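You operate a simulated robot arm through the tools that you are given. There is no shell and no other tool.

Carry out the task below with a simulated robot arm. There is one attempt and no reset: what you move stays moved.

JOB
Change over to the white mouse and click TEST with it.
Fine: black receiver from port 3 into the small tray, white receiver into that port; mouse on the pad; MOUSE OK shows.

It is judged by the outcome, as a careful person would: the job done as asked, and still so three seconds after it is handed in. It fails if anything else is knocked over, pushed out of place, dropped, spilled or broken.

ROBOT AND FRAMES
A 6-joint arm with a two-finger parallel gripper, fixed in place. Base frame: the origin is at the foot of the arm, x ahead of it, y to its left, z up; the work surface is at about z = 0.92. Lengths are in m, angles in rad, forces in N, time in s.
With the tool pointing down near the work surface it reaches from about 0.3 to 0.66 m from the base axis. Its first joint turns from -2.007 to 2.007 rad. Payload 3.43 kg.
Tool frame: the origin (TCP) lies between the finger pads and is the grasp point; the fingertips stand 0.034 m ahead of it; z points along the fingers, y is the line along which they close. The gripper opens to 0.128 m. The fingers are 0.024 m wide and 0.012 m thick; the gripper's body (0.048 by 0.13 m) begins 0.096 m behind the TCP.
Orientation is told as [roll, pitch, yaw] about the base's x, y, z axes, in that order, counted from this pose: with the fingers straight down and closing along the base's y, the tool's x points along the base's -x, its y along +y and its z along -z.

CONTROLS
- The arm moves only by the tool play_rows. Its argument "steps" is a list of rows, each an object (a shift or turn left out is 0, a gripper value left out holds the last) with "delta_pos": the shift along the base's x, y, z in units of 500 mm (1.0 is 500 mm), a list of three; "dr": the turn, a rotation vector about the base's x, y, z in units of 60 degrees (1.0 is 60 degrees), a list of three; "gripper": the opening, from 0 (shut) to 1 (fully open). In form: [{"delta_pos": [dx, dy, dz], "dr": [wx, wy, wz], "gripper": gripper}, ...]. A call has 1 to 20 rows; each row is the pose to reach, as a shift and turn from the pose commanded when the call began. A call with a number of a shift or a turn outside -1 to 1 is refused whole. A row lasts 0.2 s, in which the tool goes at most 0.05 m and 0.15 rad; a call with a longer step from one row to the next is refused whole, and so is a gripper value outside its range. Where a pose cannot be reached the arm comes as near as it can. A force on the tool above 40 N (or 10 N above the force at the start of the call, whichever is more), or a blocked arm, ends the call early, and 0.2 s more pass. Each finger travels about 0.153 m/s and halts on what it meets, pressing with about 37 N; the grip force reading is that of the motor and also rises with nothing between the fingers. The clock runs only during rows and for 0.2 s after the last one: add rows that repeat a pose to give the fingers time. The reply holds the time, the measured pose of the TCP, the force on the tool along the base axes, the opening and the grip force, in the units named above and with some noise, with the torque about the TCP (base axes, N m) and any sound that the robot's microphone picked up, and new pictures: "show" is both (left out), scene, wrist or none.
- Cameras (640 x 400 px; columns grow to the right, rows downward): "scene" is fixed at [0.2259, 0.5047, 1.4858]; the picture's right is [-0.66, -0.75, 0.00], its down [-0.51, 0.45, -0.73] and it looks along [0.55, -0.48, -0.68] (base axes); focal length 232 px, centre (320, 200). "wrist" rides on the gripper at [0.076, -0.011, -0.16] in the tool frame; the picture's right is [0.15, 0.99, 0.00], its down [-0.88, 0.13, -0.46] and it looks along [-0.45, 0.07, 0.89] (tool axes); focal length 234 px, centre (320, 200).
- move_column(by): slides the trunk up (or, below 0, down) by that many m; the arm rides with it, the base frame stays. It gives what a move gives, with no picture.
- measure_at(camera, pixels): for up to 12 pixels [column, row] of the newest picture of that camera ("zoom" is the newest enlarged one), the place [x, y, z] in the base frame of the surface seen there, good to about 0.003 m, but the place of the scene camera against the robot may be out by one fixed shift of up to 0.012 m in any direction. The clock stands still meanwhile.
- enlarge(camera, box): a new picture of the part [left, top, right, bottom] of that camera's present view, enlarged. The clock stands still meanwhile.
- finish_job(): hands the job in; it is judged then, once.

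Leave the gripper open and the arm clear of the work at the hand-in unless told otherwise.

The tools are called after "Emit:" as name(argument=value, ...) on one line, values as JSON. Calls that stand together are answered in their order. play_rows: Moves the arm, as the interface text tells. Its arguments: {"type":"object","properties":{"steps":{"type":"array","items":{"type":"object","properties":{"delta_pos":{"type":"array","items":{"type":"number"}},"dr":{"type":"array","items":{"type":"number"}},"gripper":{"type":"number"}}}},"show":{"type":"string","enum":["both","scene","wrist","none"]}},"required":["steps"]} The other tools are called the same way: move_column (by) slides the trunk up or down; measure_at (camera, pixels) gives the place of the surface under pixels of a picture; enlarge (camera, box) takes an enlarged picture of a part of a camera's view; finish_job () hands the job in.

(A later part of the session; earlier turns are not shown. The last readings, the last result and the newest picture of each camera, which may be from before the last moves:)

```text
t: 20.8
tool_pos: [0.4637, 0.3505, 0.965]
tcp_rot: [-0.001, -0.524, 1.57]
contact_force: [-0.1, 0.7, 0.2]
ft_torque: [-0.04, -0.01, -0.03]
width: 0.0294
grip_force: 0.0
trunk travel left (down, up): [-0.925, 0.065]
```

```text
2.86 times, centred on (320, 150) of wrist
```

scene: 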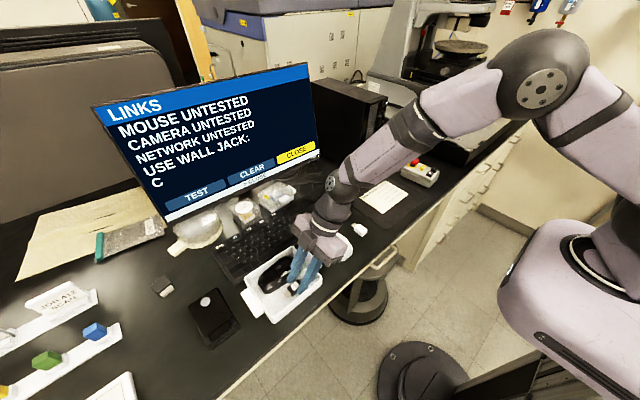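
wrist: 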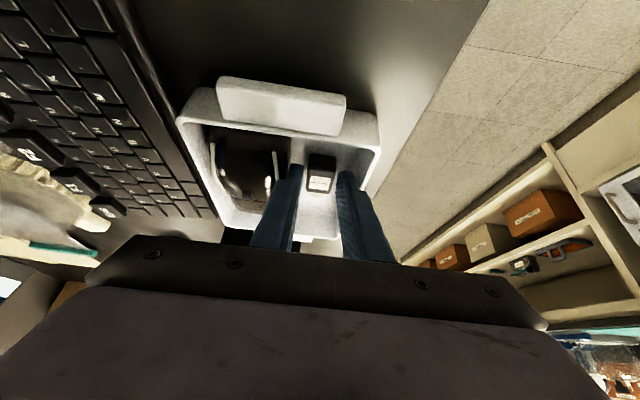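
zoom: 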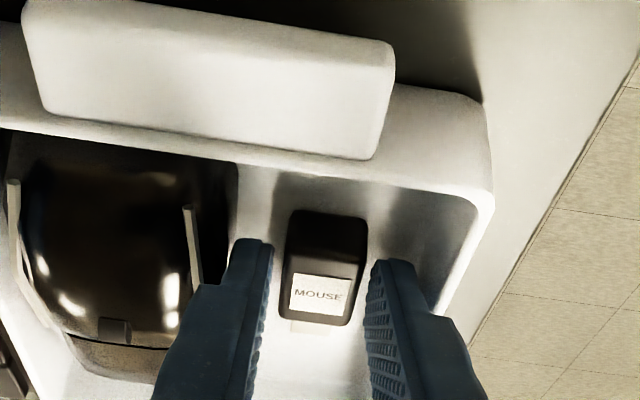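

The receiver is lying flat on the tray floor, label up, and clear of the fingers. I'll raise straight up and then yaw back.

Emit:
play_rows(steps=[{"delta_pos": [0, 0, 0.04]}, {"delta_pos": [0, 0, 0.1]}, {"delta_pos": [0, 0, 0.18]}, {"delta_pos": [0, 0, 0.27]}, {"delta_pos": [0, 0, 0.3]}], show="wrist")

Emit:
play_rows(steps=[{"dr": [0, 0, -0.125], "delta_pos": [-0.02, -0.02, 0]}, {"dr": [0, 0, -0.25], "delta_pos": [-0.04, -0.06, 0]}, {"dr": [0, 0, -0.375], "delta_pos": [-0.06, -0.12, 0]}, {"dr": [0, 0, -0.5], "delta_pos": [-0.08, -0.18, 0]}, {"dr": [0, 0, -0.625], "delta_pos": [-0.1, -0.24, 0]}, {"dr": [0, 0, -0.75], "delta_pos": [-0.12, -0.3, 0]}], show="none")

Emit:
play_rows(steps=[{"dr": [0, 0, -0.125], "delta_pos": [0, -0.04, 0]}, {"dr": [0, 0, -0.25], "delta_pos": [0, -0.08, 0]}, {"dr": [0, 0, -0.375], "delta_pos": [0, -0.12, 0]}, {"dr": [0, 0, -0.5], "delta_pos": [0, -0.16, 0]}, {"dr": [0, 0, -0.625], "delta_pos": [0, -0.19, 0]}, {"dr": [0, 0, -0.75], "delta_pos": [0, -0.2, 0]}, {"dr": [0, 0, -0.75], "delta_pos": [0, -0.2, 0]}])

```text
t: 22.0
tool_pos: [0.467, 0.3479, 1.1139]
tcp_rot: [0.0, -0.524, 1.569]
contact_force: [1.0, -0.4, -0.9]
ft_torque: [0.0, 0.0, -0.02]
width: 0.0295
grip_force: 0.1
trunk travel left (down, up): [-0.925, 0.065]
```

wrist: 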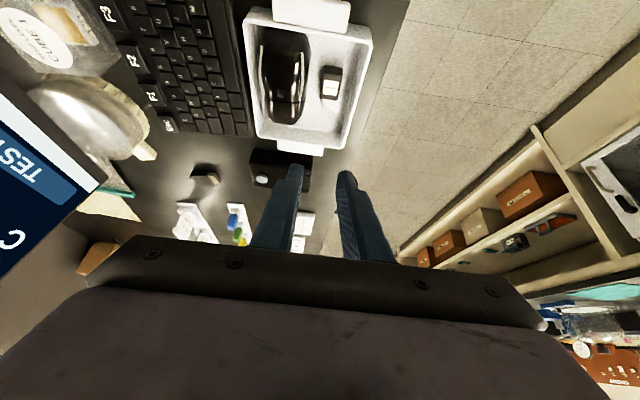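

```text
t: 23.4
tool_pos: [0.4029, 0.202, 1.1123]
tcp_rot: [0.0, -0.524, 0.784]
contact_force: [0.3, -0.5, 0.0]
ft_torque: [0.03, -0.03, 0.01]
width: 0.0293
grip_force: 0.0
trunk travel left (down, up): [-0.925, 0.065]
```

```text
t: 25.0
tool_pos: [0.4046, 0.1001, 1.1143]
tcp_rot: [0.0, -0.524, 0.0]
contact_force: [-0.1, -0.1, -0.4]
ft_torque: [-0.01, 0.0, 0.0]
width: 0.0296
grip_force: 0.1
trunk travel left (down, up): [-0.925, 0.065]
```

scene: 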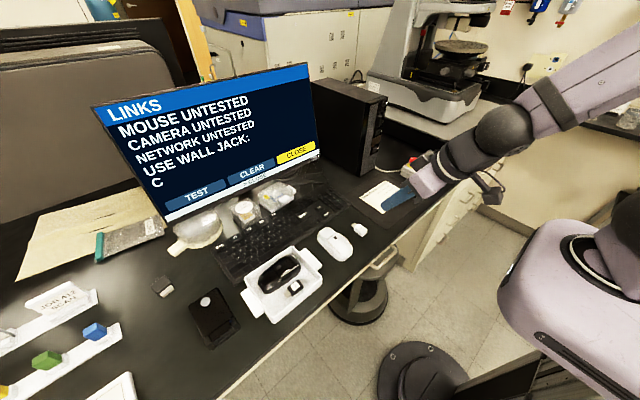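
wrist: 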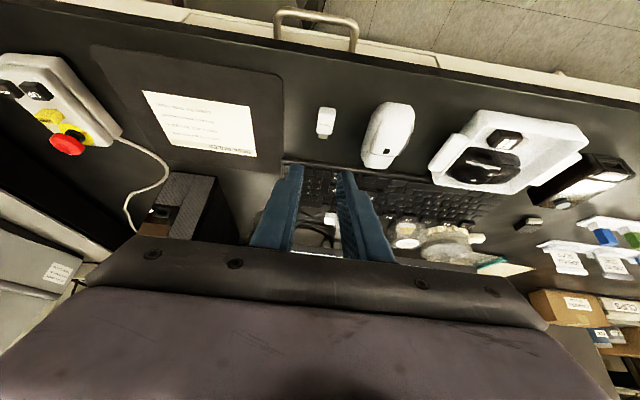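

The arm is back at yaw 0 and the white receiver is visible at (326,122). I'll enlarge it to measure its position and heading.

Emit:
enlarge(camera="wrist", box=[290, 85, 370, 155])

```text
5.71 times, centred on (330, 120) of wrist
```

zoom: 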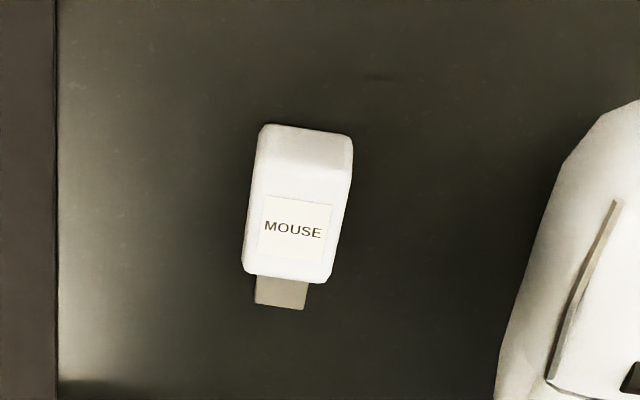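

Emit:
measure_at(camera="zoom", pixels=[[308, 175], [288, 265], [255, 260], [328, 270], [272, 165], [347, 175], [258, 298], [302, 305], [300, 140], [262, 135], [348, 142], [280, 295]])

Emit:
measure_at(camera="zoom", pixels=[[268, 200], [328, 206], [260, 255], [320, 262], [250, 230], [335, 240], [257, 180], [345, 190], [298, 230], [308, 130], [200, 200], [400, 200]])

```text
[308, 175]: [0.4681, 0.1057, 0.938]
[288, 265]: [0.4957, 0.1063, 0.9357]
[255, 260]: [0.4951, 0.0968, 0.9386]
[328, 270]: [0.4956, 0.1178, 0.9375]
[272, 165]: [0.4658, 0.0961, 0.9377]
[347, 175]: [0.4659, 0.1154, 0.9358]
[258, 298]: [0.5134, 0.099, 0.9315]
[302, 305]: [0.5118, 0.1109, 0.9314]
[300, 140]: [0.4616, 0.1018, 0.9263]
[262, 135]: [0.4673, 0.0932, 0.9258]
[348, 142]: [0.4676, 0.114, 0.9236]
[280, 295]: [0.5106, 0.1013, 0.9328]
```

```text
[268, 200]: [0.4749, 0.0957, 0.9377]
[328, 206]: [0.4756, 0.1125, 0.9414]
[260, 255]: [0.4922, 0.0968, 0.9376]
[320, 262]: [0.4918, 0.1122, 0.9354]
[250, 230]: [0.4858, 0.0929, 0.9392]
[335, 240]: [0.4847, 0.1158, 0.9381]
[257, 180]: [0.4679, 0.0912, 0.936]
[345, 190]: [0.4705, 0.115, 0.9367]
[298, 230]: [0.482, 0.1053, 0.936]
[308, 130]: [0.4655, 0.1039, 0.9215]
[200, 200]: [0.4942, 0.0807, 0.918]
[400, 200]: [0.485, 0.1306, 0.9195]
```

The white receiver is square to x: rear at x 0.463, body front 0.4975, plug tip 0.513, y centre 0.1045, top z 0.9375. I'll open to 46 mm and hover above it with the same 30° tilt.

Emit:
play_rows(steps=[{"delta_pos": [0.04, 0.003, -0.06], "gripper": 0.36}, {"delta_pos": [0.08, 0.006, -0.12]}, {"delta_pos": [0.12, 0.009, -0.18]}, {"delta_pos": [0.12, 0.009, -0.2]}, {"delta_pos": [0.12, 0.009, -0.2]}])

Emit:
enlarge(camera="wrist", box=[250, 100, 390, 220])

```text
t: 26.2
tool_pos: [0.4656, 0.1083, 1.0126]
tcp_rot: [0.0, -0.523, -0.003]
contact_force: [1.1, 0.4, 0.5]
ft_torque: [0.03, 0.02, 0.0]
width: 0.0461
grip_force: 0.1
trunk travel left (down, up): [-0.925, 0.065]
```

scene: 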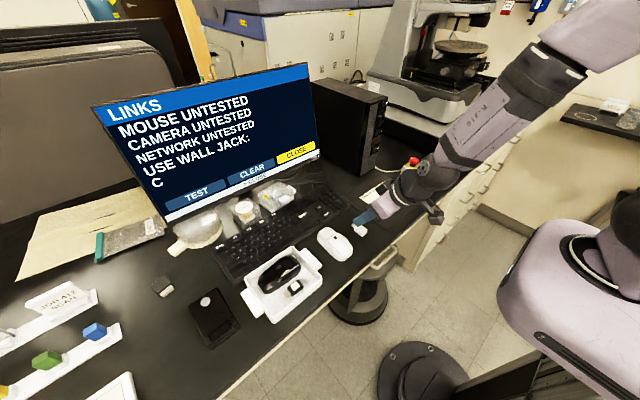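
wrist: 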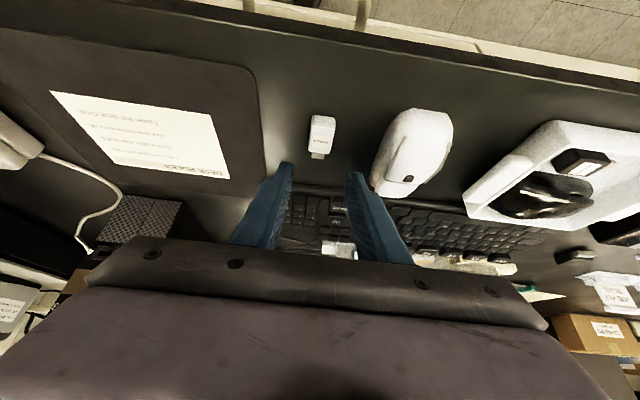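

```text
3.33 times, centred on (320, 160) of wrist
```

zoom: 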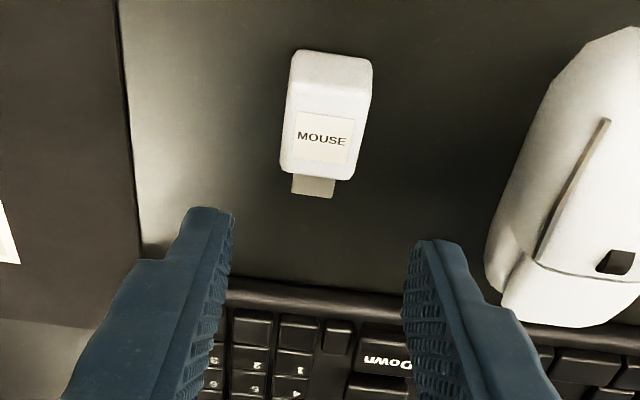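

I'm closer now, so I'll re-measure the receiver before descending.

Emit:
measure_at(camera="zoom", pixels=[[285, 130], [362, 138], [295, 95], [370, 100], [280, 165], [355, 172], [325, 85], [318, 170], [293, 188], [333, 193], [330, 60], [322, 140]])

Emit:
play_rows(steps=[{"delta_pos": [0, 0, 0]}], show="none")

Emit:
play_rows(steps=[{"delta_pos": [0, 0, 0]}], show="none")

```text
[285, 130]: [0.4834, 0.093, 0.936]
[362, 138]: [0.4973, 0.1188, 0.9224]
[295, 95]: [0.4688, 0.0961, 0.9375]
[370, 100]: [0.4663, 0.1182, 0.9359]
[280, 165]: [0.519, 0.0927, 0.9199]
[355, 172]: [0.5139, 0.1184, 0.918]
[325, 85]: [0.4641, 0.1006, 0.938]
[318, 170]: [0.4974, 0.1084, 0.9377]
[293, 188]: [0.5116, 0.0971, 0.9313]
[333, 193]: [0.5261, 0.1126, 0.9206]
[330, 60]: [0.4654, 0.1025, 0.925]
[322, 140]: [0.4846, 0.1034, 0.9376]
```

```text
t: 26.6
tool_pos: [0.4654, 0.1072, 1.0139]
tcp_rot: [0.002, -0.524, 0.0]
contact_force: [-0.6, 0.0, -1.0]
ft_torque: [0.0, 0.01, 0.0]
width: 0.0462
grip_force: 0.0
trunk travel left (down, up): [-0.925, 0.065]
```

```text
t: 27.0
tool_pos: [0.4643, 0.1072, 1.0141]
tcp_rot: [0.0, -0.522, 0.0]
contact_force: [-0.5, 0.3, -0.9]
ft_torque: [-0.03, 0.0, -0.03]
width: 0.0463
grip_force: 0.1
trunk travel left (down, up): [-0.925, 0.065]
```

The tool averages (0.465, 0.107, 1.014) and the receiver's y centre is 0.105. I'll shift 2 mm toward -y and descend so the tips stop about 2 mm above the desk.

Emit:
play_rows(steps=[{"delta_pos": [0, -0.004, -0.03]}, {"delta_pos": [0, -0.004, -0.06]}, {"delta_pos": [0, -0.004, -0.085]}, {"delta_pos": [0, -0.004, -0.1]}, {"delta_pos": [0, -0.004, -0.11]}, {"delta_pos": [0, -0.004, -0.11]}])

Emit:
enlarge(camera="wrist", box=[250, 100, 390, 220])

```text
t: 28.4
tool_pos: [0.4653, 0.1056, 0.9602]
tcp_rot: [-0.001, -0.524, -0.001]
contact_force: [0.0, 0.1, -0.2]
ft_torque: [0.03, 0.01, 0.0]
width: 0.046
grip_force: 0.0
trunk travel left (down, up): [-0.925, 0.065]
```

scene: 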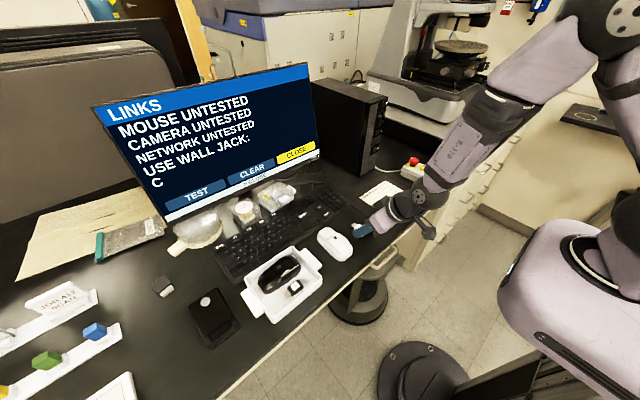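
wrist: 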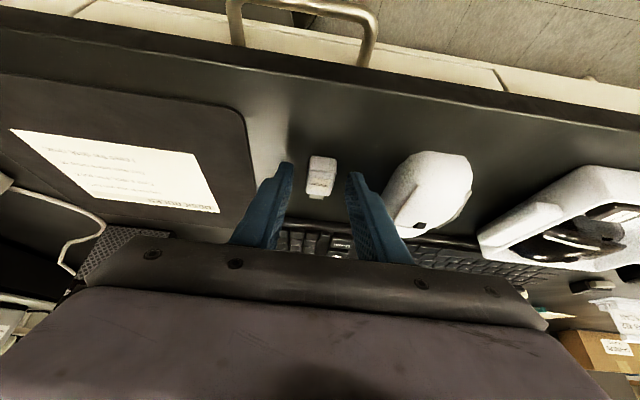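

```text
3.33 times, centred on (320, 160) of wrist
```

zoom: 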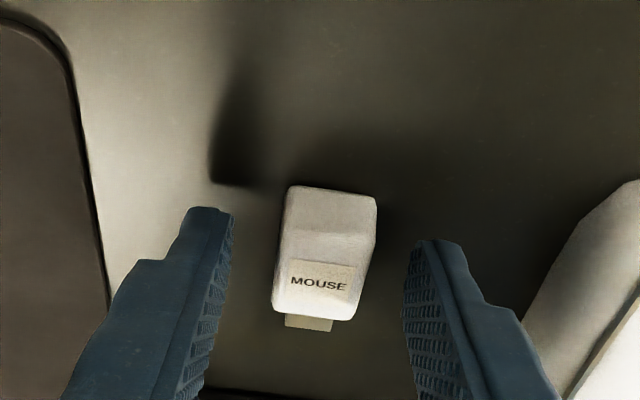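

The receiver is between the fingers and centred. I'll lower 2 mm more and close the gripper.

Emit:
play_rows(steps=[{"delta_pos": [0, 0, -0.004]}, {"delta_pos": [0, 0, -0.004], "gripper": 0.25}, {"delta_pos": [0, 0, -0.004], "gripper": 0.18}, {"delta_pos": [0, 0, -0.004], "gripper": 0.1}, {"delta_pos": [0, 0, -0.004], "gripper": 0}, {"delta_pos": [0, 0, -0.004], "gripper": 0}, {"delta_pos": [0, 0, -0.004], "gripper": 0}])

Emit:
enlarge(camera="wrist", box=[250, 100, 390, 220])

```text
t: 30.0
tool_pos: [0.4653, 0.1046, 0.9573]
tcp_rot: [-0.001, -0.524, 0.001]
contact_force: [-0.2, 0.1, -0.1]
ft_torque: [0.0, -0.01, -0.03]
width: 0.0228
grip_force: 37.1
trunk travel left (down, up): [-0.925, 0.065]
```

scene: 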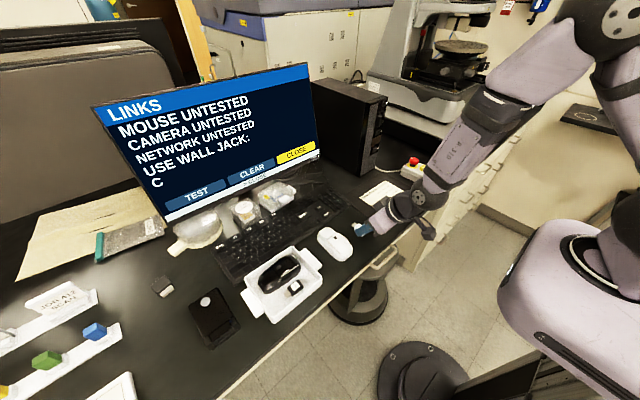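
wrist: 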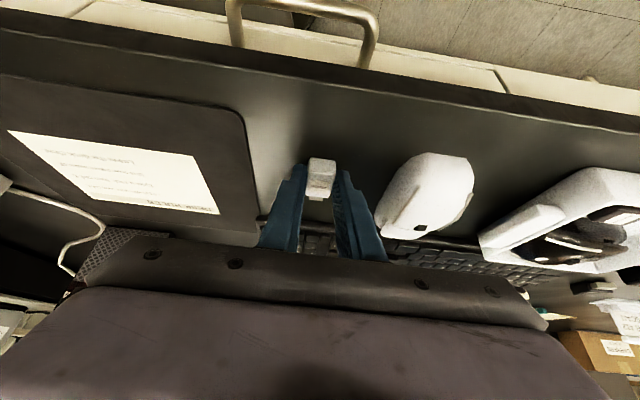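

```text
3.33 times, centred on (320, 160) of wrist
```

zoom: 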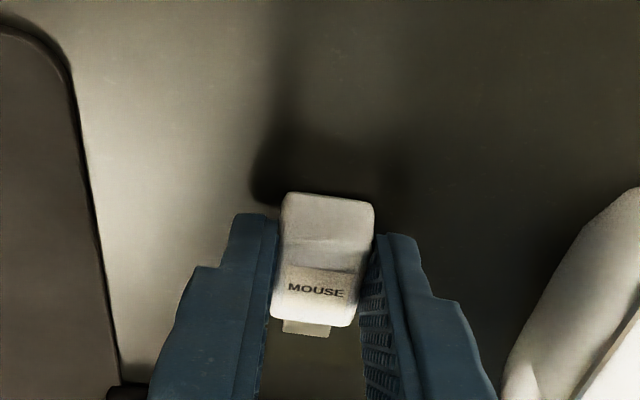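

The grip is good at 22.8 mm and 37 N. I'll lift, move over to y=-0.166, and come to a standoff in front of port 3.

Emit:
play_rows(steps=[{"delta_pos": [0, 0, 0.04], "gripper": 0}, {"delta_pos": [0, 0, 0.12]}, {"delta_pos": [0, -0.01, 0.2]}, {"delta_pos": [0, -0.07, 0.27]}, {"delta_pos": [0, -0.16, 0.31]}, {"delta_pos": [0, -0.25, 0.326]}, {"delta_pos": [0, -0.34, 0.326]}, {"delta_pos": [0, -0.43, 0.326]}, {"delta_pos": [0.02, -0.5, 0.326]}, {"delta_pos": [0.07, -0.541, 0.326]}, {"delta_pos": [0.12, -0.541, 0.326]}, {"delta_pos": [0.16, -0.541, 0.326]}, {"delta_pos": [0.16, -0.541, 0.326]}])

Emit:
enlarge(camera="wrist", box=[260, 130, 380, 250])

```text
t: 32.8
tool_pos: [0.5422, -0.1674, 1.1196]
tcp_rot: [0.0, -0.523, 0.0]
contact_force: [-0.3, -0.5, -0.1]
ft_torque: [0.03, -0.02, -0.01]
width: 0.0224
grip_force: 37.1
trunk travel left (down, up): [-0.925, 0.065]
```

scene: 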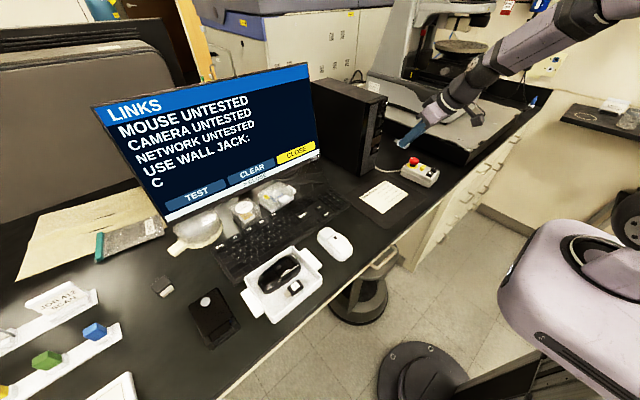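
wrist: 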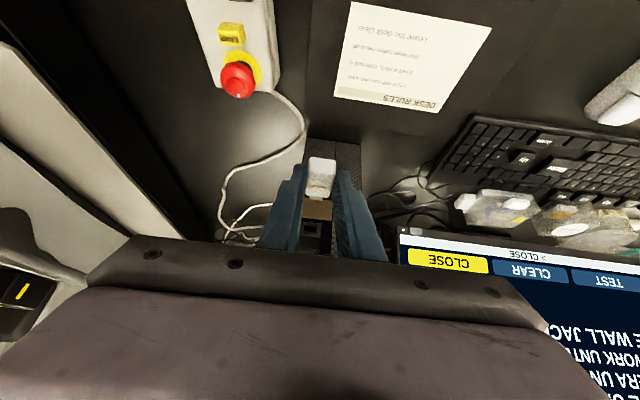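

```text
3.33 times, centred on (320, 190) of wrist
```

zoom: 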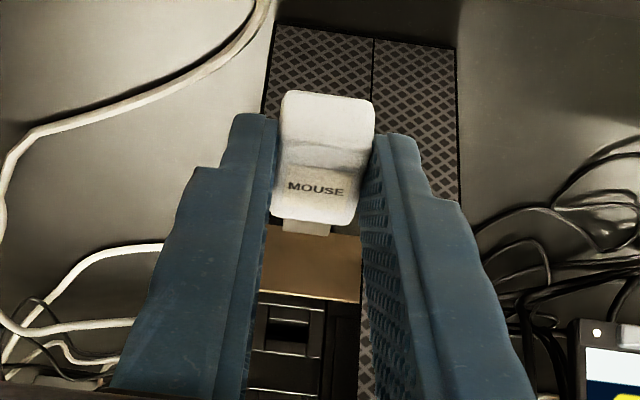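

The plug and the empty port 3 socket (zoom about (290,335)) are both visible. I'll measure both.

Emit:
enlarge(camera="wrist", box=[290, 175, 340, 245])

```text
5.71 times, centred on (315, 210) of wrist
```

zoom: 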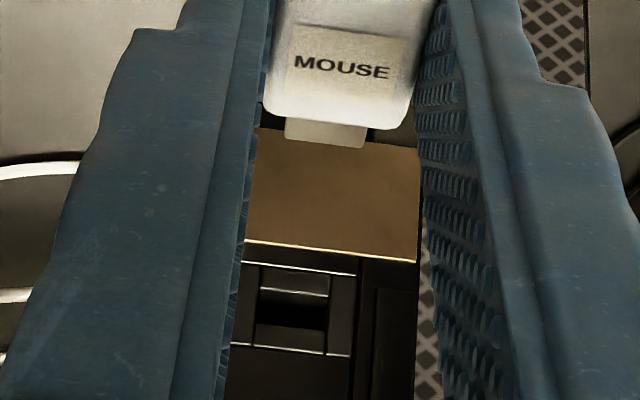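

Emit:
measure_at(camera="zoom", pixels=[[292, 132], [360, 138], [325, 142], [325, 115], [340, 60], [258, 275], [330, 285], [258, 318], [326, 330], [290, 310], [290, 340], [295, 265]])

Emit:
measure_at(camera="zoom", pixels=[[240, 300], [252, 300], [340, 310], [345, 310], [295, 280], [292, 300], [292, 325], [292, 350], [320, 135], [300, 128], [270, 110], [405, 125]])

```text
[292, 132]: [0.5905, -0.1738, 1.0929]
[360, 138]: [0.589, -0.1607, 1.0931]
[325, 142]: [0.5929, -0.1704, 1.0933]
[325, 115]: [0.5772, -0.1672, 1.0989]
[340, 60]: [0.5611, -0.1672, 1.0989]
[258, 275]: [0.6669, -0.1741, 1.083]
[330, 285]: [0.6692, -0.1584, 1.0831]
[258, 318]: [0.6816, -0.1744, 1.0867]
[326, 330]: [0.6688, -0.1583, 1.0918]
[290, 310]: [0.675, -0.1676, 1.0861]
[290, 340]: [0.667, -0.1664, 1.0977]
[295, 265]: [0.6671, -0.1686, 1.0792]
```

```text
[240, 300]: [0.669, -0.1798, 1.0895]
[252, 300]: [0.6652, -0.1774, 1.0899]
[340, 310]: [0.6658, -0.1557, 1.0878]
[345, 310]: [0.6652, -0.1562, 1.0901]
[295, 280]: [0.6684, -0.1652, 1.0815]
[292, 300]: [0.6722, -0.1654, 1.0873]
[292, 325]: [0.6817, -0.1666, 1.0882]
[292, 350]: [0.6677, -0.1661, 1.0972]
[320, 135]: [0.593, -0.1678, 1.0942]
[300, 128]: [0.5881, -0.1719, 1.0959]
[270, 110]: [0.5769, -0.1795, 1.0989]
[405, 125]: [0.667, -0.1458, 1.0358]
```

The socket opening is centred at about y=-0.1662, z=1.089–1.090. The plug is at about y=-0.1675, z=1.090, with its tip at x=0.593. I'll move +1 mm in y and advance until the plug tip is about 8 mm short of the face, then check again.

Emit:
play_rows(steps=[{"delta_pos": [0.04, 0.002, 0], "gripper": 0}, {"delta_pos": [0.08, 0.002, 0]}, {"delta_pos": [0.11, 0.002, 0]}, {"delta_pos": [0.13, 0.002, 0]}, {"delta_pos": [0.13, 0.002, 0]}], show="wrist")

Emit:
enlarge(camera="wrist", box=[295, 165, 345, 235])

Emit:
enlarge(camera="scene", box=[350, 95, 420, 165])

```text
t: 34.0
tool_pos: [0.6077, -0.1651, 1.1198]
tcp_rot: [0.001, -0.524, 0.0]
contact_force: [-0.1, -0.9, -0.6]
ft_torque: [0.03, -0.01, 0.02]
width: 0.0227
grip_force: 36.9
trunk travel left (down, up): [-0.925, 0.065]
```

wrist: 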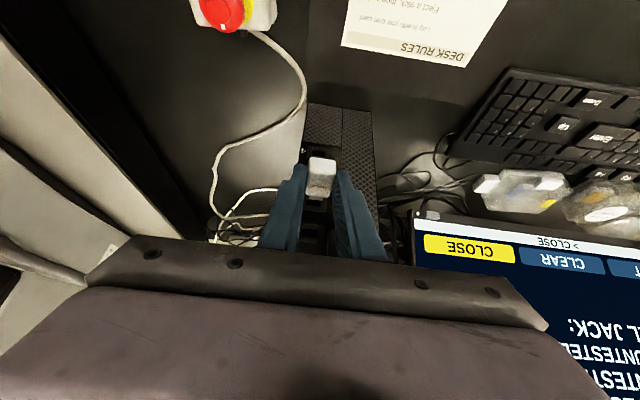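

```text
5.71 times, centred on (320, 200) of wrist
```

zoom: 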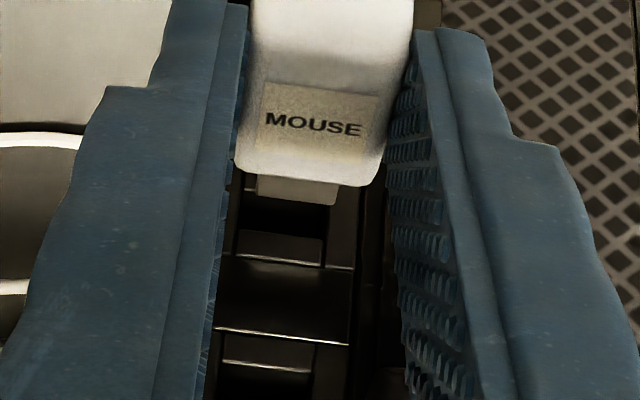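

```text
5.71 times, centred on (385, 130) of scene
```

zoom: 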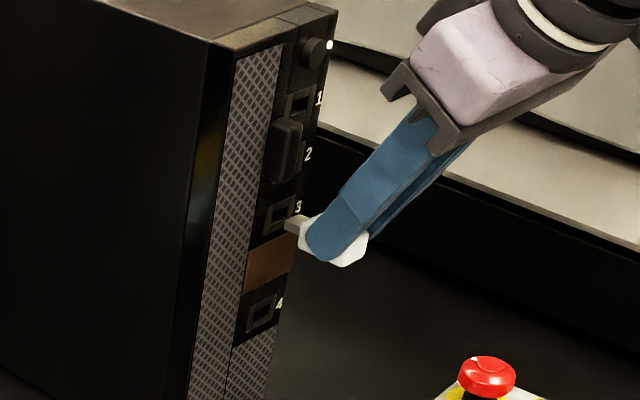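

I'll measure the plug and the opening in the wrist view at this closer distance.

Emit:
enlarge(camera="wrist", box=[300, 185, 330, 215])

```text
13.33 times, centred on (315, 200) of wrist
```

zoom: 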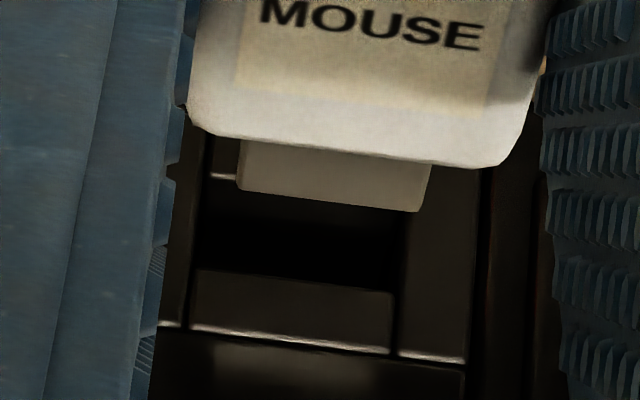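

Emit:
measure_at(camera="zoom", pixels=[[242, 180], [424, 195], [332, 190], [332, 200], [197, 280], [392, 320], [195, 315], [300, 310], [300, 280], [440, 300], [175, 300], [300, 240]])

Emit:
measure_at(camera="zoom", pixels=[[185, 250], [202, 250], [400, 270], [410, 270], [215, 165], [235, 150], [455, 250], [470, 300], [290, 345], [430, 180], [245, 160], [420, 205]])

```text
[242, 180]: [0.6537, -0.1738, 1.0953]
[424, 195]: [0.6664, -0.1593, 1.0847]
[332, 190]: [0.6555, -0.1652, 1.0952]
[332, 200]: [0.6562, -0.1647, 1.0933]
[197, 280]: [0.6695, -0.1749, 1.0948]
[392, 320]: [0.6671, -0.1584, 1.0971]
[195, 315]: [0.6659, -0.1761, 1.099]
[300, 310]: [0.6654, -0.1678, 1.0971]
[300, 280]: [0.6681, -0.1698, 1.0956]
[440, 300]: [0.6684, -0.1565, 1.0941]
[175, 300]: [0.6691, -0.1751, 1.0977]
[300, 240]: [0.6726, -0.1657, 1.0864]
```

```text
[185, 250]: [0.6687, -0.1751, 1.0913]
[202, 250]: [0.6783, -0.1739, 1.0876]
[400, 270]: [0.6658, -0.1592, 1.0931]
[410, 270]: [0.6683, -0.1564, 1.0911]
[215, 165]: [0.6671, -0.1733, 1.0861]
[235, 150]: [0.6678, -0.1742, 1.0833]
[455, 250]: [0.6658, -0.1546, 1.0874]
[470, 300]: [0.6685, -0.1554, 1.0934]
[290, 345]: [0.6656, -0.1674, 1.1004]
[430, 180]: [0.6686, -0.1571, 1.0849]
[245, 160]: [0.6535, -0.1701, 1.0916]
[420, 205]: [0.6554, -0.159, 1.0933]
```

Projecting the edges: the opening spans 15.3 mm, and the plug sits about 1.5 mm too far toward +y, while the height agrees. I'll correct y by -1.5 mm and advance in 2 mm steps, first only until the tip is about 3 mm into the opening.

Emit:
play_rows(steps=[{"delta_pos": [0, -0.003, 0], "gripper": 0}, {"delta_pos": [0.006, -0.003, 0]}, {"delta_pos": [0.012, -0.003, 0]}, {"delta_pos": [0.018, -0.003, 0]}, {"delta_pos": [0.024, -0.003, 0]}, {"delta_pos": [0.024, -0.003, 0]}], show="wrist")

Emit:
enlarge(camera="wrist", box=[300, 185, 330, 215])

Emit:
enlarge(camera="scene", box=[360, 110, 400, 150])

```text
t: 35.4
tool_pos: [0.6204, -0.1664, 1.12]
tcp_rot: [0.0, -0.522, 0.002]
contact_force: [-2.0, 0.5, -2.7]
ft_torque: [0.0, 0.18, 0.01]
width: 0.0226
grip_force: 37.5
trunk travel left (down, up): [-0.925, 0.065]
```

wrist: 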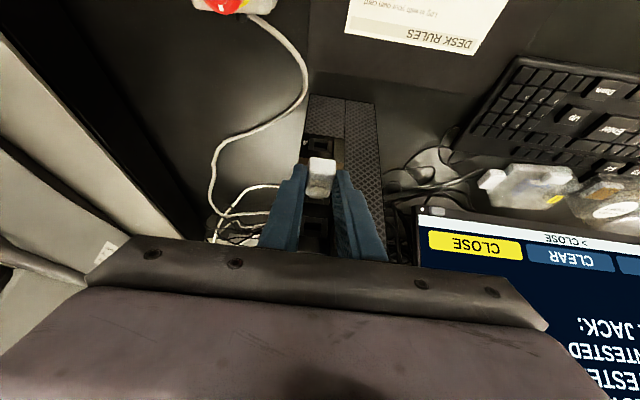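

```text
13.33 times, centred on (315, 200) of wrist
```

zoom: 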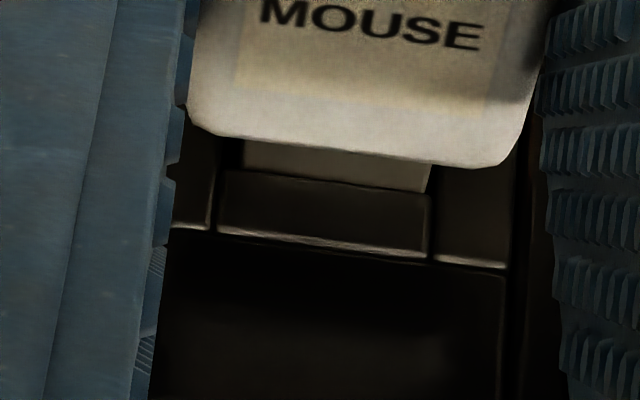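

```text
10.00 times, centred on (380, 130) of scene
```

zoom: 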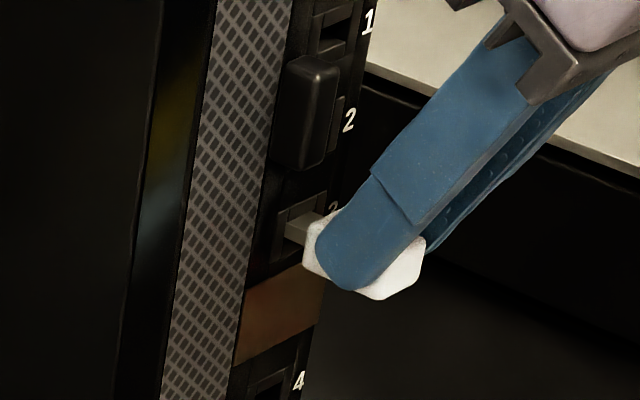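

The plug tip has entered the opening with only about 3 N of force, and it sits slightly high and to +y. I'll nudge -0.5 mm in both y and z and push in the remaining 14 mm.

Emit:
play_rows(steps=[{"delta_pos": [0, -0.001, -0.001], "gripper": 0}, {"delta_pos": [0.004, -0.001, -0.001]}, {"delta_pos": [0.008, -0.001, -0.001]}, {"delta_pos": [0.012, -0.001, -0.001]}, {"delta_pos": [0.016, -0.001, -0.001]}, {"delta_pos": [0.02, -0.001, -0.001]}, {"delta_pos": [0.024, -0.001, -0.001]}, {"delta_pos": [0.027, -0.001, -0.001]}, {"delta_pos": [0.027, -0.001, -0.001]}])

Emit:
enlarge(camera="wrist", box=[300, 185, 330, 215])

Emit:
enlarge(camera="scene", box=[360, 110, 400, 150])

```text
t: 37.4
tool_pos: [0.6301, -0.1672, 1.121]
tcp_rot: [0.002, -0.521, -0.002]
contact_force: [-14.6, 2.9, -5.0]
ft_torque: [0.09, 0.33, 0.04]
width: 0.0228
grip_force: 36.4
trunk travel left (down, up): [-0.925, 0.065]
```

scene: 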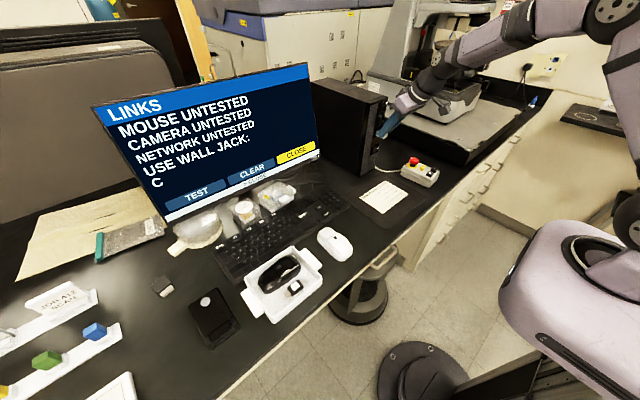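
wrist: 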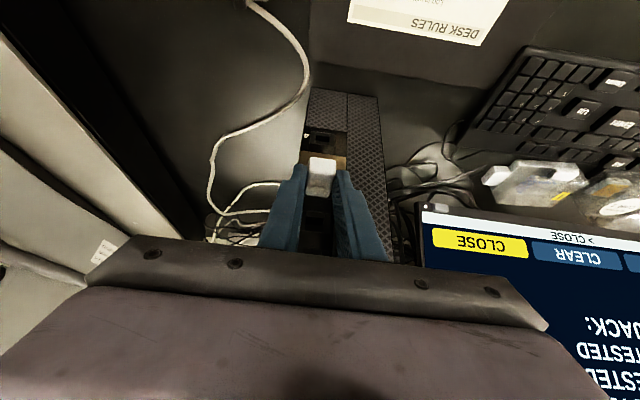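

```text
13.33 times, centred on (315, 200) of wrist
```

zoom: 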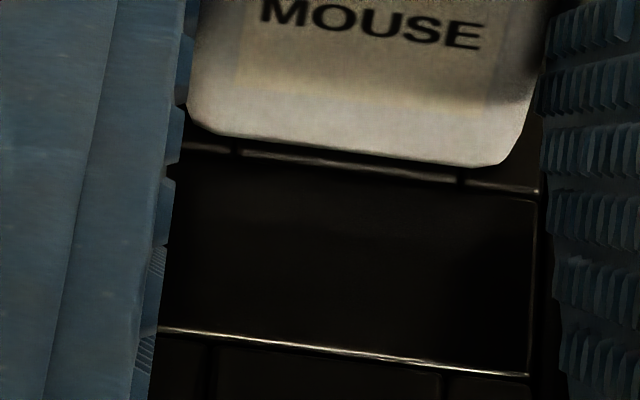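

```text
10.00 times, centred on (380, 130) of scene
```

zoom: 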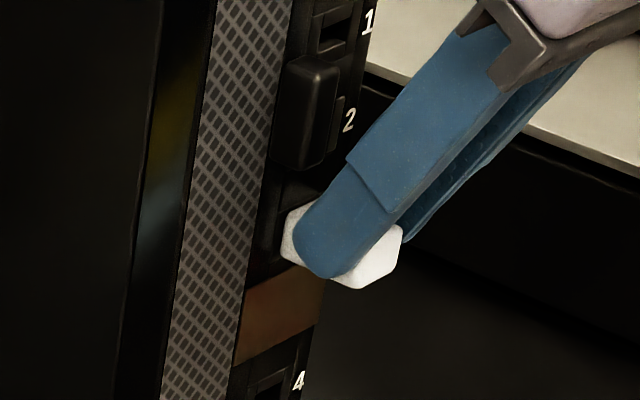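

The tool is at x=0.630 with 15 N of resistance, so about 4–5 mm of travel may remain. I'll push further in small steps.

Emit:
play_rows(steps=[{"delta_pos": [0.003, 0, -0.001], "gripper": 0}, {"delta_pos": [0.006, 0, -0.001]}, {"delta_pos": [0.009, 0, -0.001]}, {"delta_pos": [0.009, 0, -0.001]}], show="wrist")

Emit:
enlarge(camera="wrist", box=[300, 185, 330, 215])

```text
t: 38.4
tool_pos: [0.6314, -0.1679, 1.1199]
tcp_rot: [0.005, -0.518, 0.0]
contact_force: [-28.8, -3.7, -3.8]
ft_torque: [-0.21, 0.46, -0.09]
width: 0.0228
grip_force: 36.8
trunk travel left (down, up): [-0.925, 0.065]
```

wrist: 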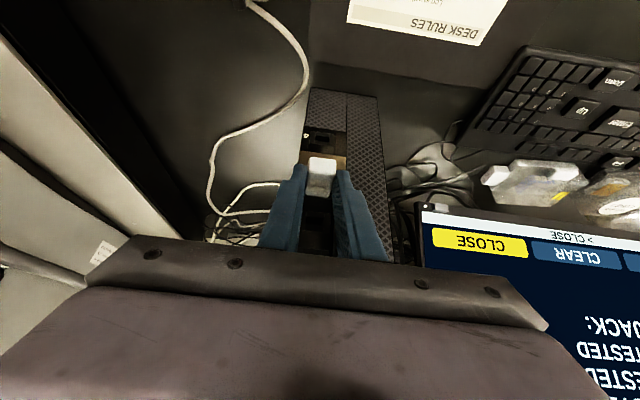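

```text
13.33 times, centred on (315, 200) of wrist
```

zoom: 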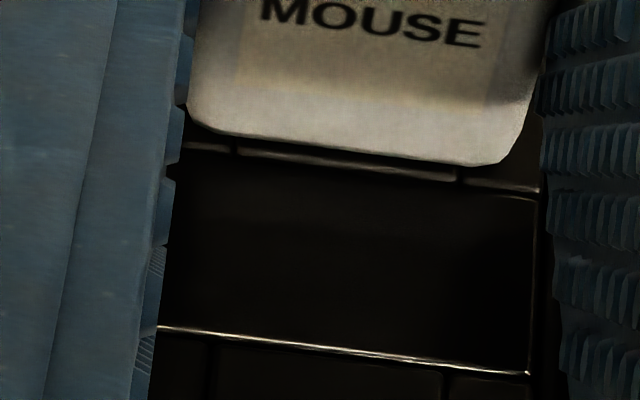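

At 29 N the body's shoulder is flush with the port frame and its rear sits at about x=0.629, matching where the black one sat, so it is fully home. I'll relax the push, open the fingers, and check before backing off.

Emit:
play_rows(steps=[{"delta_pos": [-0.006, 0, 0], "gripper": 0}, {"delta_pos": [-0.011, 0, 0], "gripper": 0}, {"delta_pos": [-0.011, 0, 0], "gripper": 0.2}, {"delta_pos": [-0.011, 0, 0], "gripper": 0.3}, {"delta_pos": [-0.011, 0, 0], "gripper": 0.4}, {"delta_pos": [-0.011, 0, 0], "gripper": 0.4}])

Emit:
enlarge(camera="wrist", box=[280, 150, 360, 230])

```text
t: 39.8
tool_pos: [0.6329, -0.1674, 1.1198]
tcp_rot: [-0.001, -0.522, 0.001]
contact_force: [-0.1, -0.8, 0.1]
ft_torque: [-0.02, 0.02, 0.01]
width: 0.0512
grip_force: 0.1
trunk travel left (down, up): [-0.925, 0.065]
```

scene: 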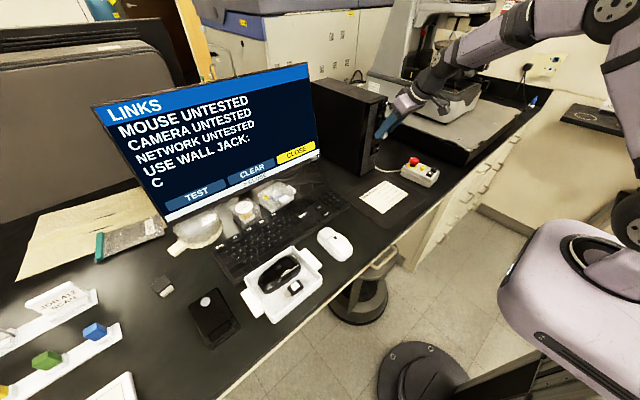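
wrist: 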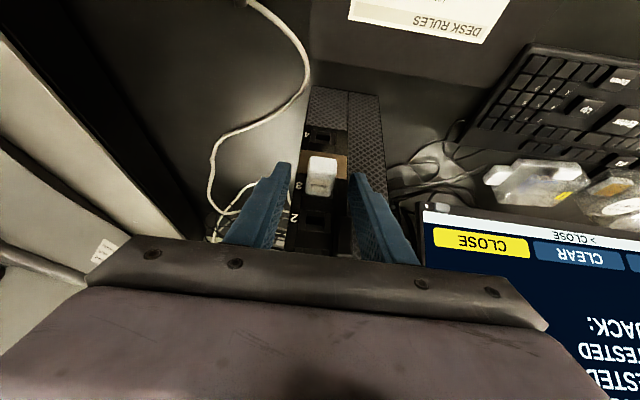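

```text
5.00 times, centred on (320, 190) of wrist
```

zoom: 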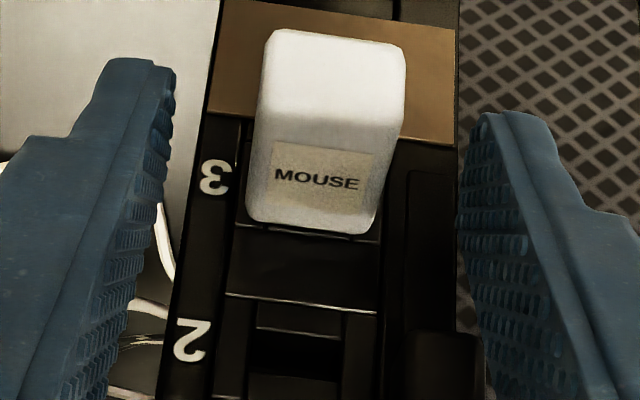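

The receiver is seated flush in port 3 and the fingers are clear. I'll back straight out, then return the tool to vertical on the way to the white mouse.

Emit:
play_rows(steps=[{"delta_pos": [-0.04, 0, 0]}, {"delta_pos": [-0.1, 0, 0]}, {"delta_pos": [-0.18, 0, 0.02]}, {"delta_pos": [-0.25, 0.05, 0.05]}, {"delta_pos": [-0.28, 0.12, 0.08], "dr": [0, 0.1, 0]}, {"delta_pos": [-0.31, 0.2, 0.1], "dr": [0, 0.2, 0]}, {"delta_pos": [-0.34, 0.28, 0.12], "dr": [0, 0.3, 0]}, {"delta_pos": [-0.37, 0.36, 0.12], "dr": [0, 0.4, 0]}, {"delta_pos": [-0.38, 0.44, 0.12], "dr": [0, 0.5, 0]}, {"delta_pos": [-0.38, 0.52, 0.12], "dr": [0, 0.5, 0]}, {"delta_pos": [-0.38, 0.6, 0.12], "dr": [0, 0.5, 0]}, {"delta_pos": [-0.38, 0.6, 0.12], "dr": [0, 0.5, 0], "gripper": 0.9}])

Emit:
enlarge(camera="scene", box=[80, 50, 430, 270])

```text
t: 42.4
tool_pos: [0.4422, 0.1303, 1.1786]
tcp_rot: [0.0, 0.001, 0.001]
contact_force: [-0.1, -0.8, -0.5]
ft_torque: [0.01, -0.02, -0.02]
width: 0.1152
grip_force: 0.1
trunk travel left (down, up): [-0.925, 0.065]
```

scene: 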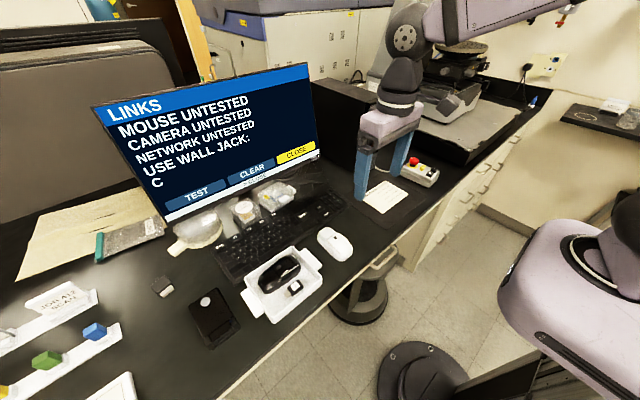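
wrist: 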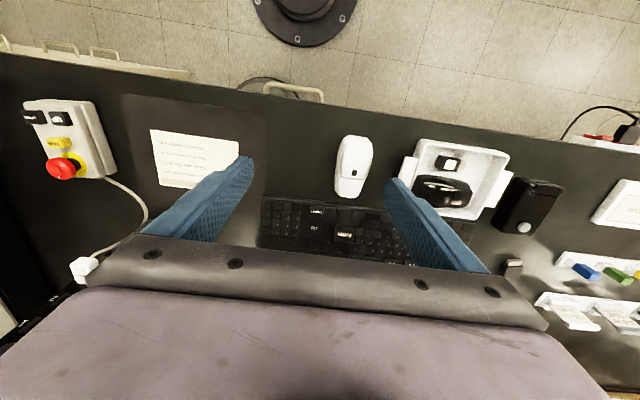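

```text
1.82 times, centred on (255, 160) of scene
```

zoom: 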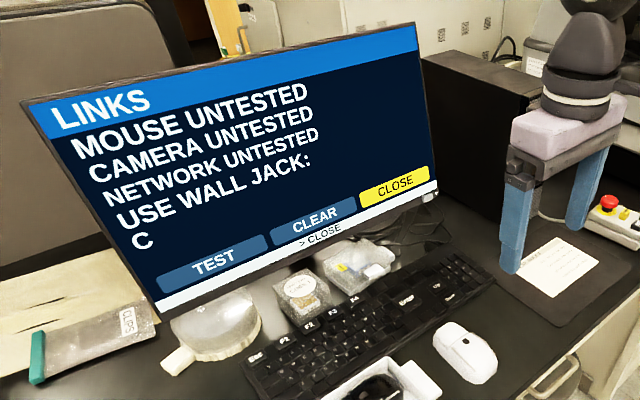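

Now I'll enlarge and measure the white mouse, seen at (353,167) in the wrist view.

Emit:
enlarge(camera="wrist", box=[310, 120, 400, 210])

```text
4.44 times, centred on (355, 165) of wrist
```

zoom: 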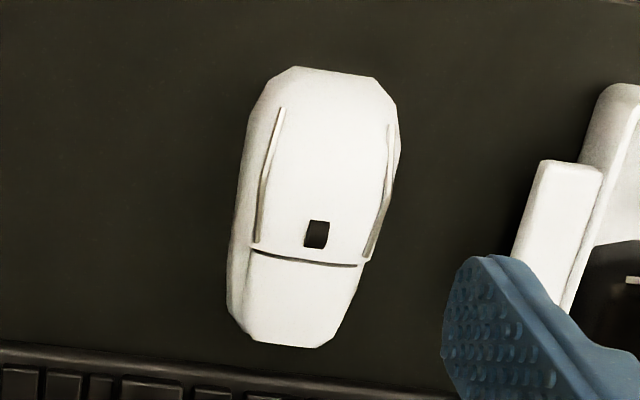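

Emit:
measure_at(camera="zoom", pixels=[[335, 75], [290, 340], [245, 200], [382, 200], [315, 235], [300, 300], [320, 150], [245, 290], [350, 290], [295, 75], [232, 300], [300, 262]])

Emit:
measure_at(camera="wrist", pixels=[[125, 95], [265, 110], [260, 195], [130, 190], [152, 133], [238, 143], [245, 160], [165, 185], [265, 200], [240, 130], [130, 140], [400, 165]])

```text
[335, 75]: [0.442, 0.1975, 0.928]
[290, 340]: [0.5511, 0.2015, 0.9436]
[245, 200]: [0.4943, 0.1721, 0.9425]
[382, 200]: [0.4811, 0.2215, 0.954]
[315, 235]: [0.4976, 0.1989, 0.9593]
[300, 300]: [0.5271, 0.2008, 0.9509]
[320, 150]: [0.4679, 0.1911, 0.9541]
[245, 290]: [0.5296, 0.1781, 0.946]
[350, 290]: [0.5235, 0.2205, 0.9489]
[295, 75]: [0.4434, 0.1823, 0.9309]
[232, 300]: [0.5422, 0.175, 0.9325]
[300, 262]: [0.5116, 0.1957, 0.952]
```

```text
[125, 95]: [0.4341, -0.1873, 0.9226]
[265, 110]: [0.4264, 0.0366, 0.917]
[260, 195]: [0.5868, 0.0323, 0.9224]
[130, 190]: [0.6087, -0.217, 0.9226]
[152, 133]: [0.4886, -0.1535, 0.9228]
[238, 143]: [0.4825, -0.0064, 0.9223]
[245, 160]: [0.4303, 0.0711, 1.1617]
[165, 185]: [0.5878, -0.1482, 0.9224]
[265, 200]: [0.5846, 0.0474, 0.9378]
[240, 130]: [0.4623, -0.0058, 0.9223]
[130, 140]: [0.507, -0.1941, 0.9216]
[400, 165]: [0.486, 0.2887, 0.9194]
```

The mouse spans x 0.440–0.553 and y about 0.168–0.226 (centre 0.198), with its top at z=0.96. Its long axis is along x and its single front button plate is at x≈0.53. The pad spans about x 0.43–0.605, y -0.20 to 0.035. I'll move above the mouse with a 90 mm opening.

Emit:
play_rows(steps=[{"delta_pos": [0.03, 0.04, -0.03], "gripper": 0.7}, {"delta_pos": [0.06, 0.08, -0.08]}, {"delta_pos": [0.09, 0.12, -0.14]}, {"delta_pos": [0.1, 0.136, -0.2]}, {"delta_pos": [0.1, 0.136, -0.25]}, {"delta_pos": [0.1, 0.136, -0.25]}])

Emit:
enlarge(camera="wrist", box=[230, 90, 410, 210])

```text
t: 43.8
tool_pos: [0.4926, 0.199, 1.0515]
tcp_rot: [0.001, 0.0, 0.002]
contact_force: [-0.9, 0.2, 0.7]
ft_torque: [-0.03, 0.01, 0.0]
width: 0.0895
grip_force: 0.1
trunk travel left (down, up): [-0.925, 0.065]
```

scene: 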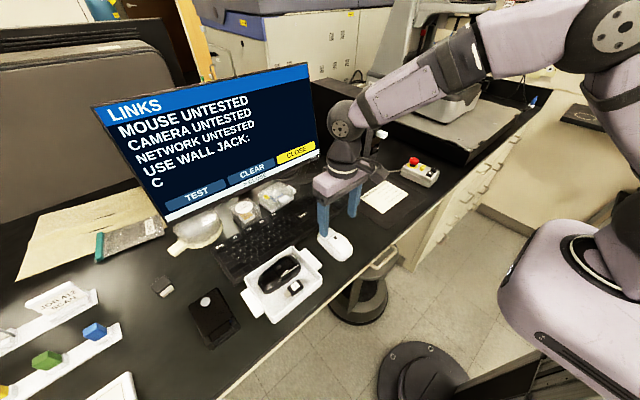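
wrist: 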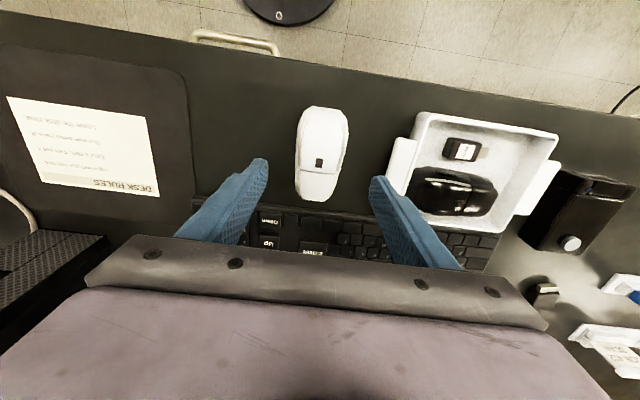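

```text
3.33 times, centred on (320, 150) of wrist
```

zoom: 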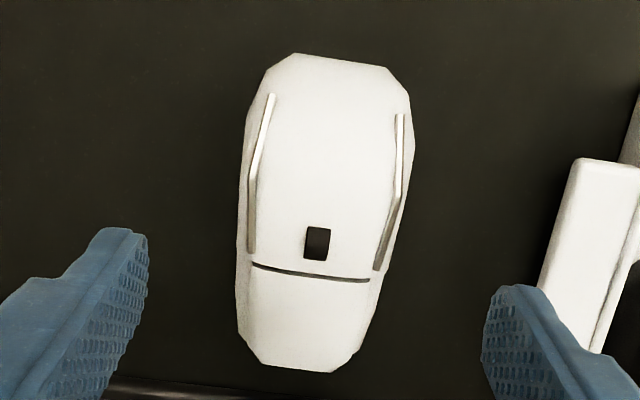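

I'll check the tray handle's clearance on the +y side and the mouse's side edges before lowering.

Emit:
measure_at(camera="zoom", pixels=[[560, 230], [585, 200], [545, 270], [590, 340], [250, 170], [405, 170], [242, 270], [380, 290], [330, 60], [300, 368], [315, 320], [318, 240]])

```text
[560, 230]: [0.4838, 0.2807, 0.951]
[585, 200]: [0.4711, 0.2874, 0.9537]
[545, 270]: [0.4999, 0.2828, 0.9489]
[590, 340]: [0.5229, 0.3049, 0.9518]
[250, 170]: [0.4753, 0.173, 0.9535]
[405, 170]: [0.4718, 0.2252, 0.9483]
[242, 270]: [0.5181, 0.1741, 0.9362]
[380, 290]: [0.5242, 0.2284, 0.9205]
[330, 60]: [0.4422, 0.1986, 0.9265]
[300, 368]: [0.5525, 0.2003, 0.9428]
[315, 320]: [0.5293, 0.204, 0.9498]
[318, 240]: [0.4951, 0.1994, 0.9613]
```

The tray handle's inner edge is at y≈0.280, leaving about 24 mm of clearance. I'll descend around the mouse and then close gently.

Emit:
play_rows(steps=[{"delta_pos": [0.006, 0, -0.05]}, {"delta_pos": [0.006, 0, -0.1]}, {"delta_pos": [0.006, 0, -0.14]}, {"delta_pos": [0.006, 0, -0.17]}, {"delta_pos": [0.006, 0, -0.184]}, {"delta_pos": [0.006, 0, -0.184]}], show="wrist")

Emit:
play_rows(steps=[{"gripper": 0.6}, {"gripper": 0.52}, {"gripper": 0.46}, {"gripper": 0.4}, {"gripper": 0.3}, {"gripper": 0.3}])

```text
t: 45.2
tool_pos: [0.4962, 0.2007, 0.9614]
tcp_rot: [0.001, 0.003, 0.0]
contact_force: [-0.2, 0.7, -0.5]
ft_torque: [0.0, 0.05, 0.0]
width: 0.0896
grip_force: 0.1
trunk travel left (down, up): [-0.925, 0.065]
```

wrist: 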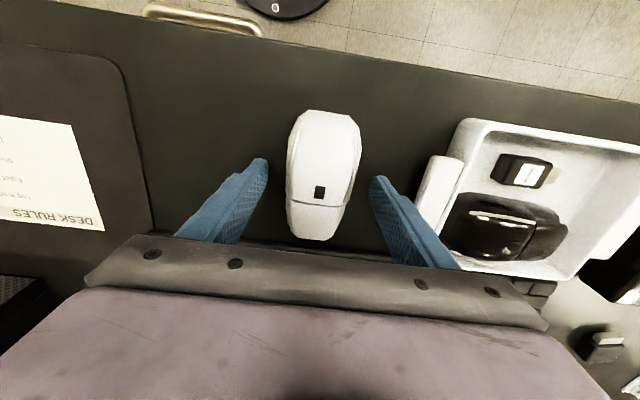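

```text
t: 46.6
tool_pos: [0.4962, 0.2006, 0.9621]
tcp_rot: [0.0, 0.0, 0.001]
contact_force: [-0.9, 0.1, -0.1]
ft_torque: [0.0, -0.01, -0.01]
width: 0.0574
grip_force: 37.4
trunk travel left (down, up): [-0.925, 0.065]
```

scene: 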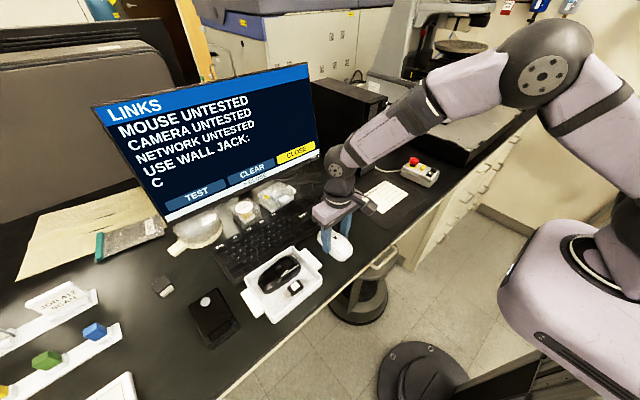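
wrist: 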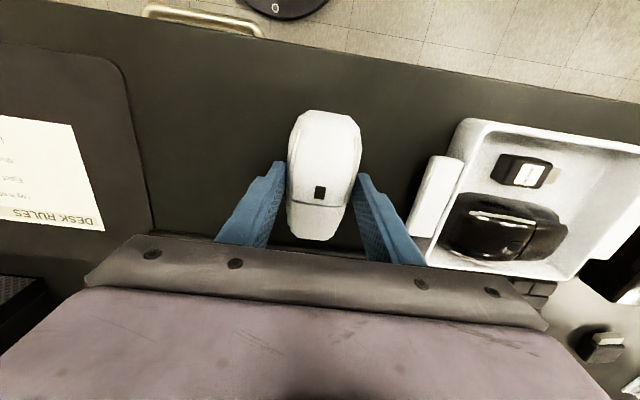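

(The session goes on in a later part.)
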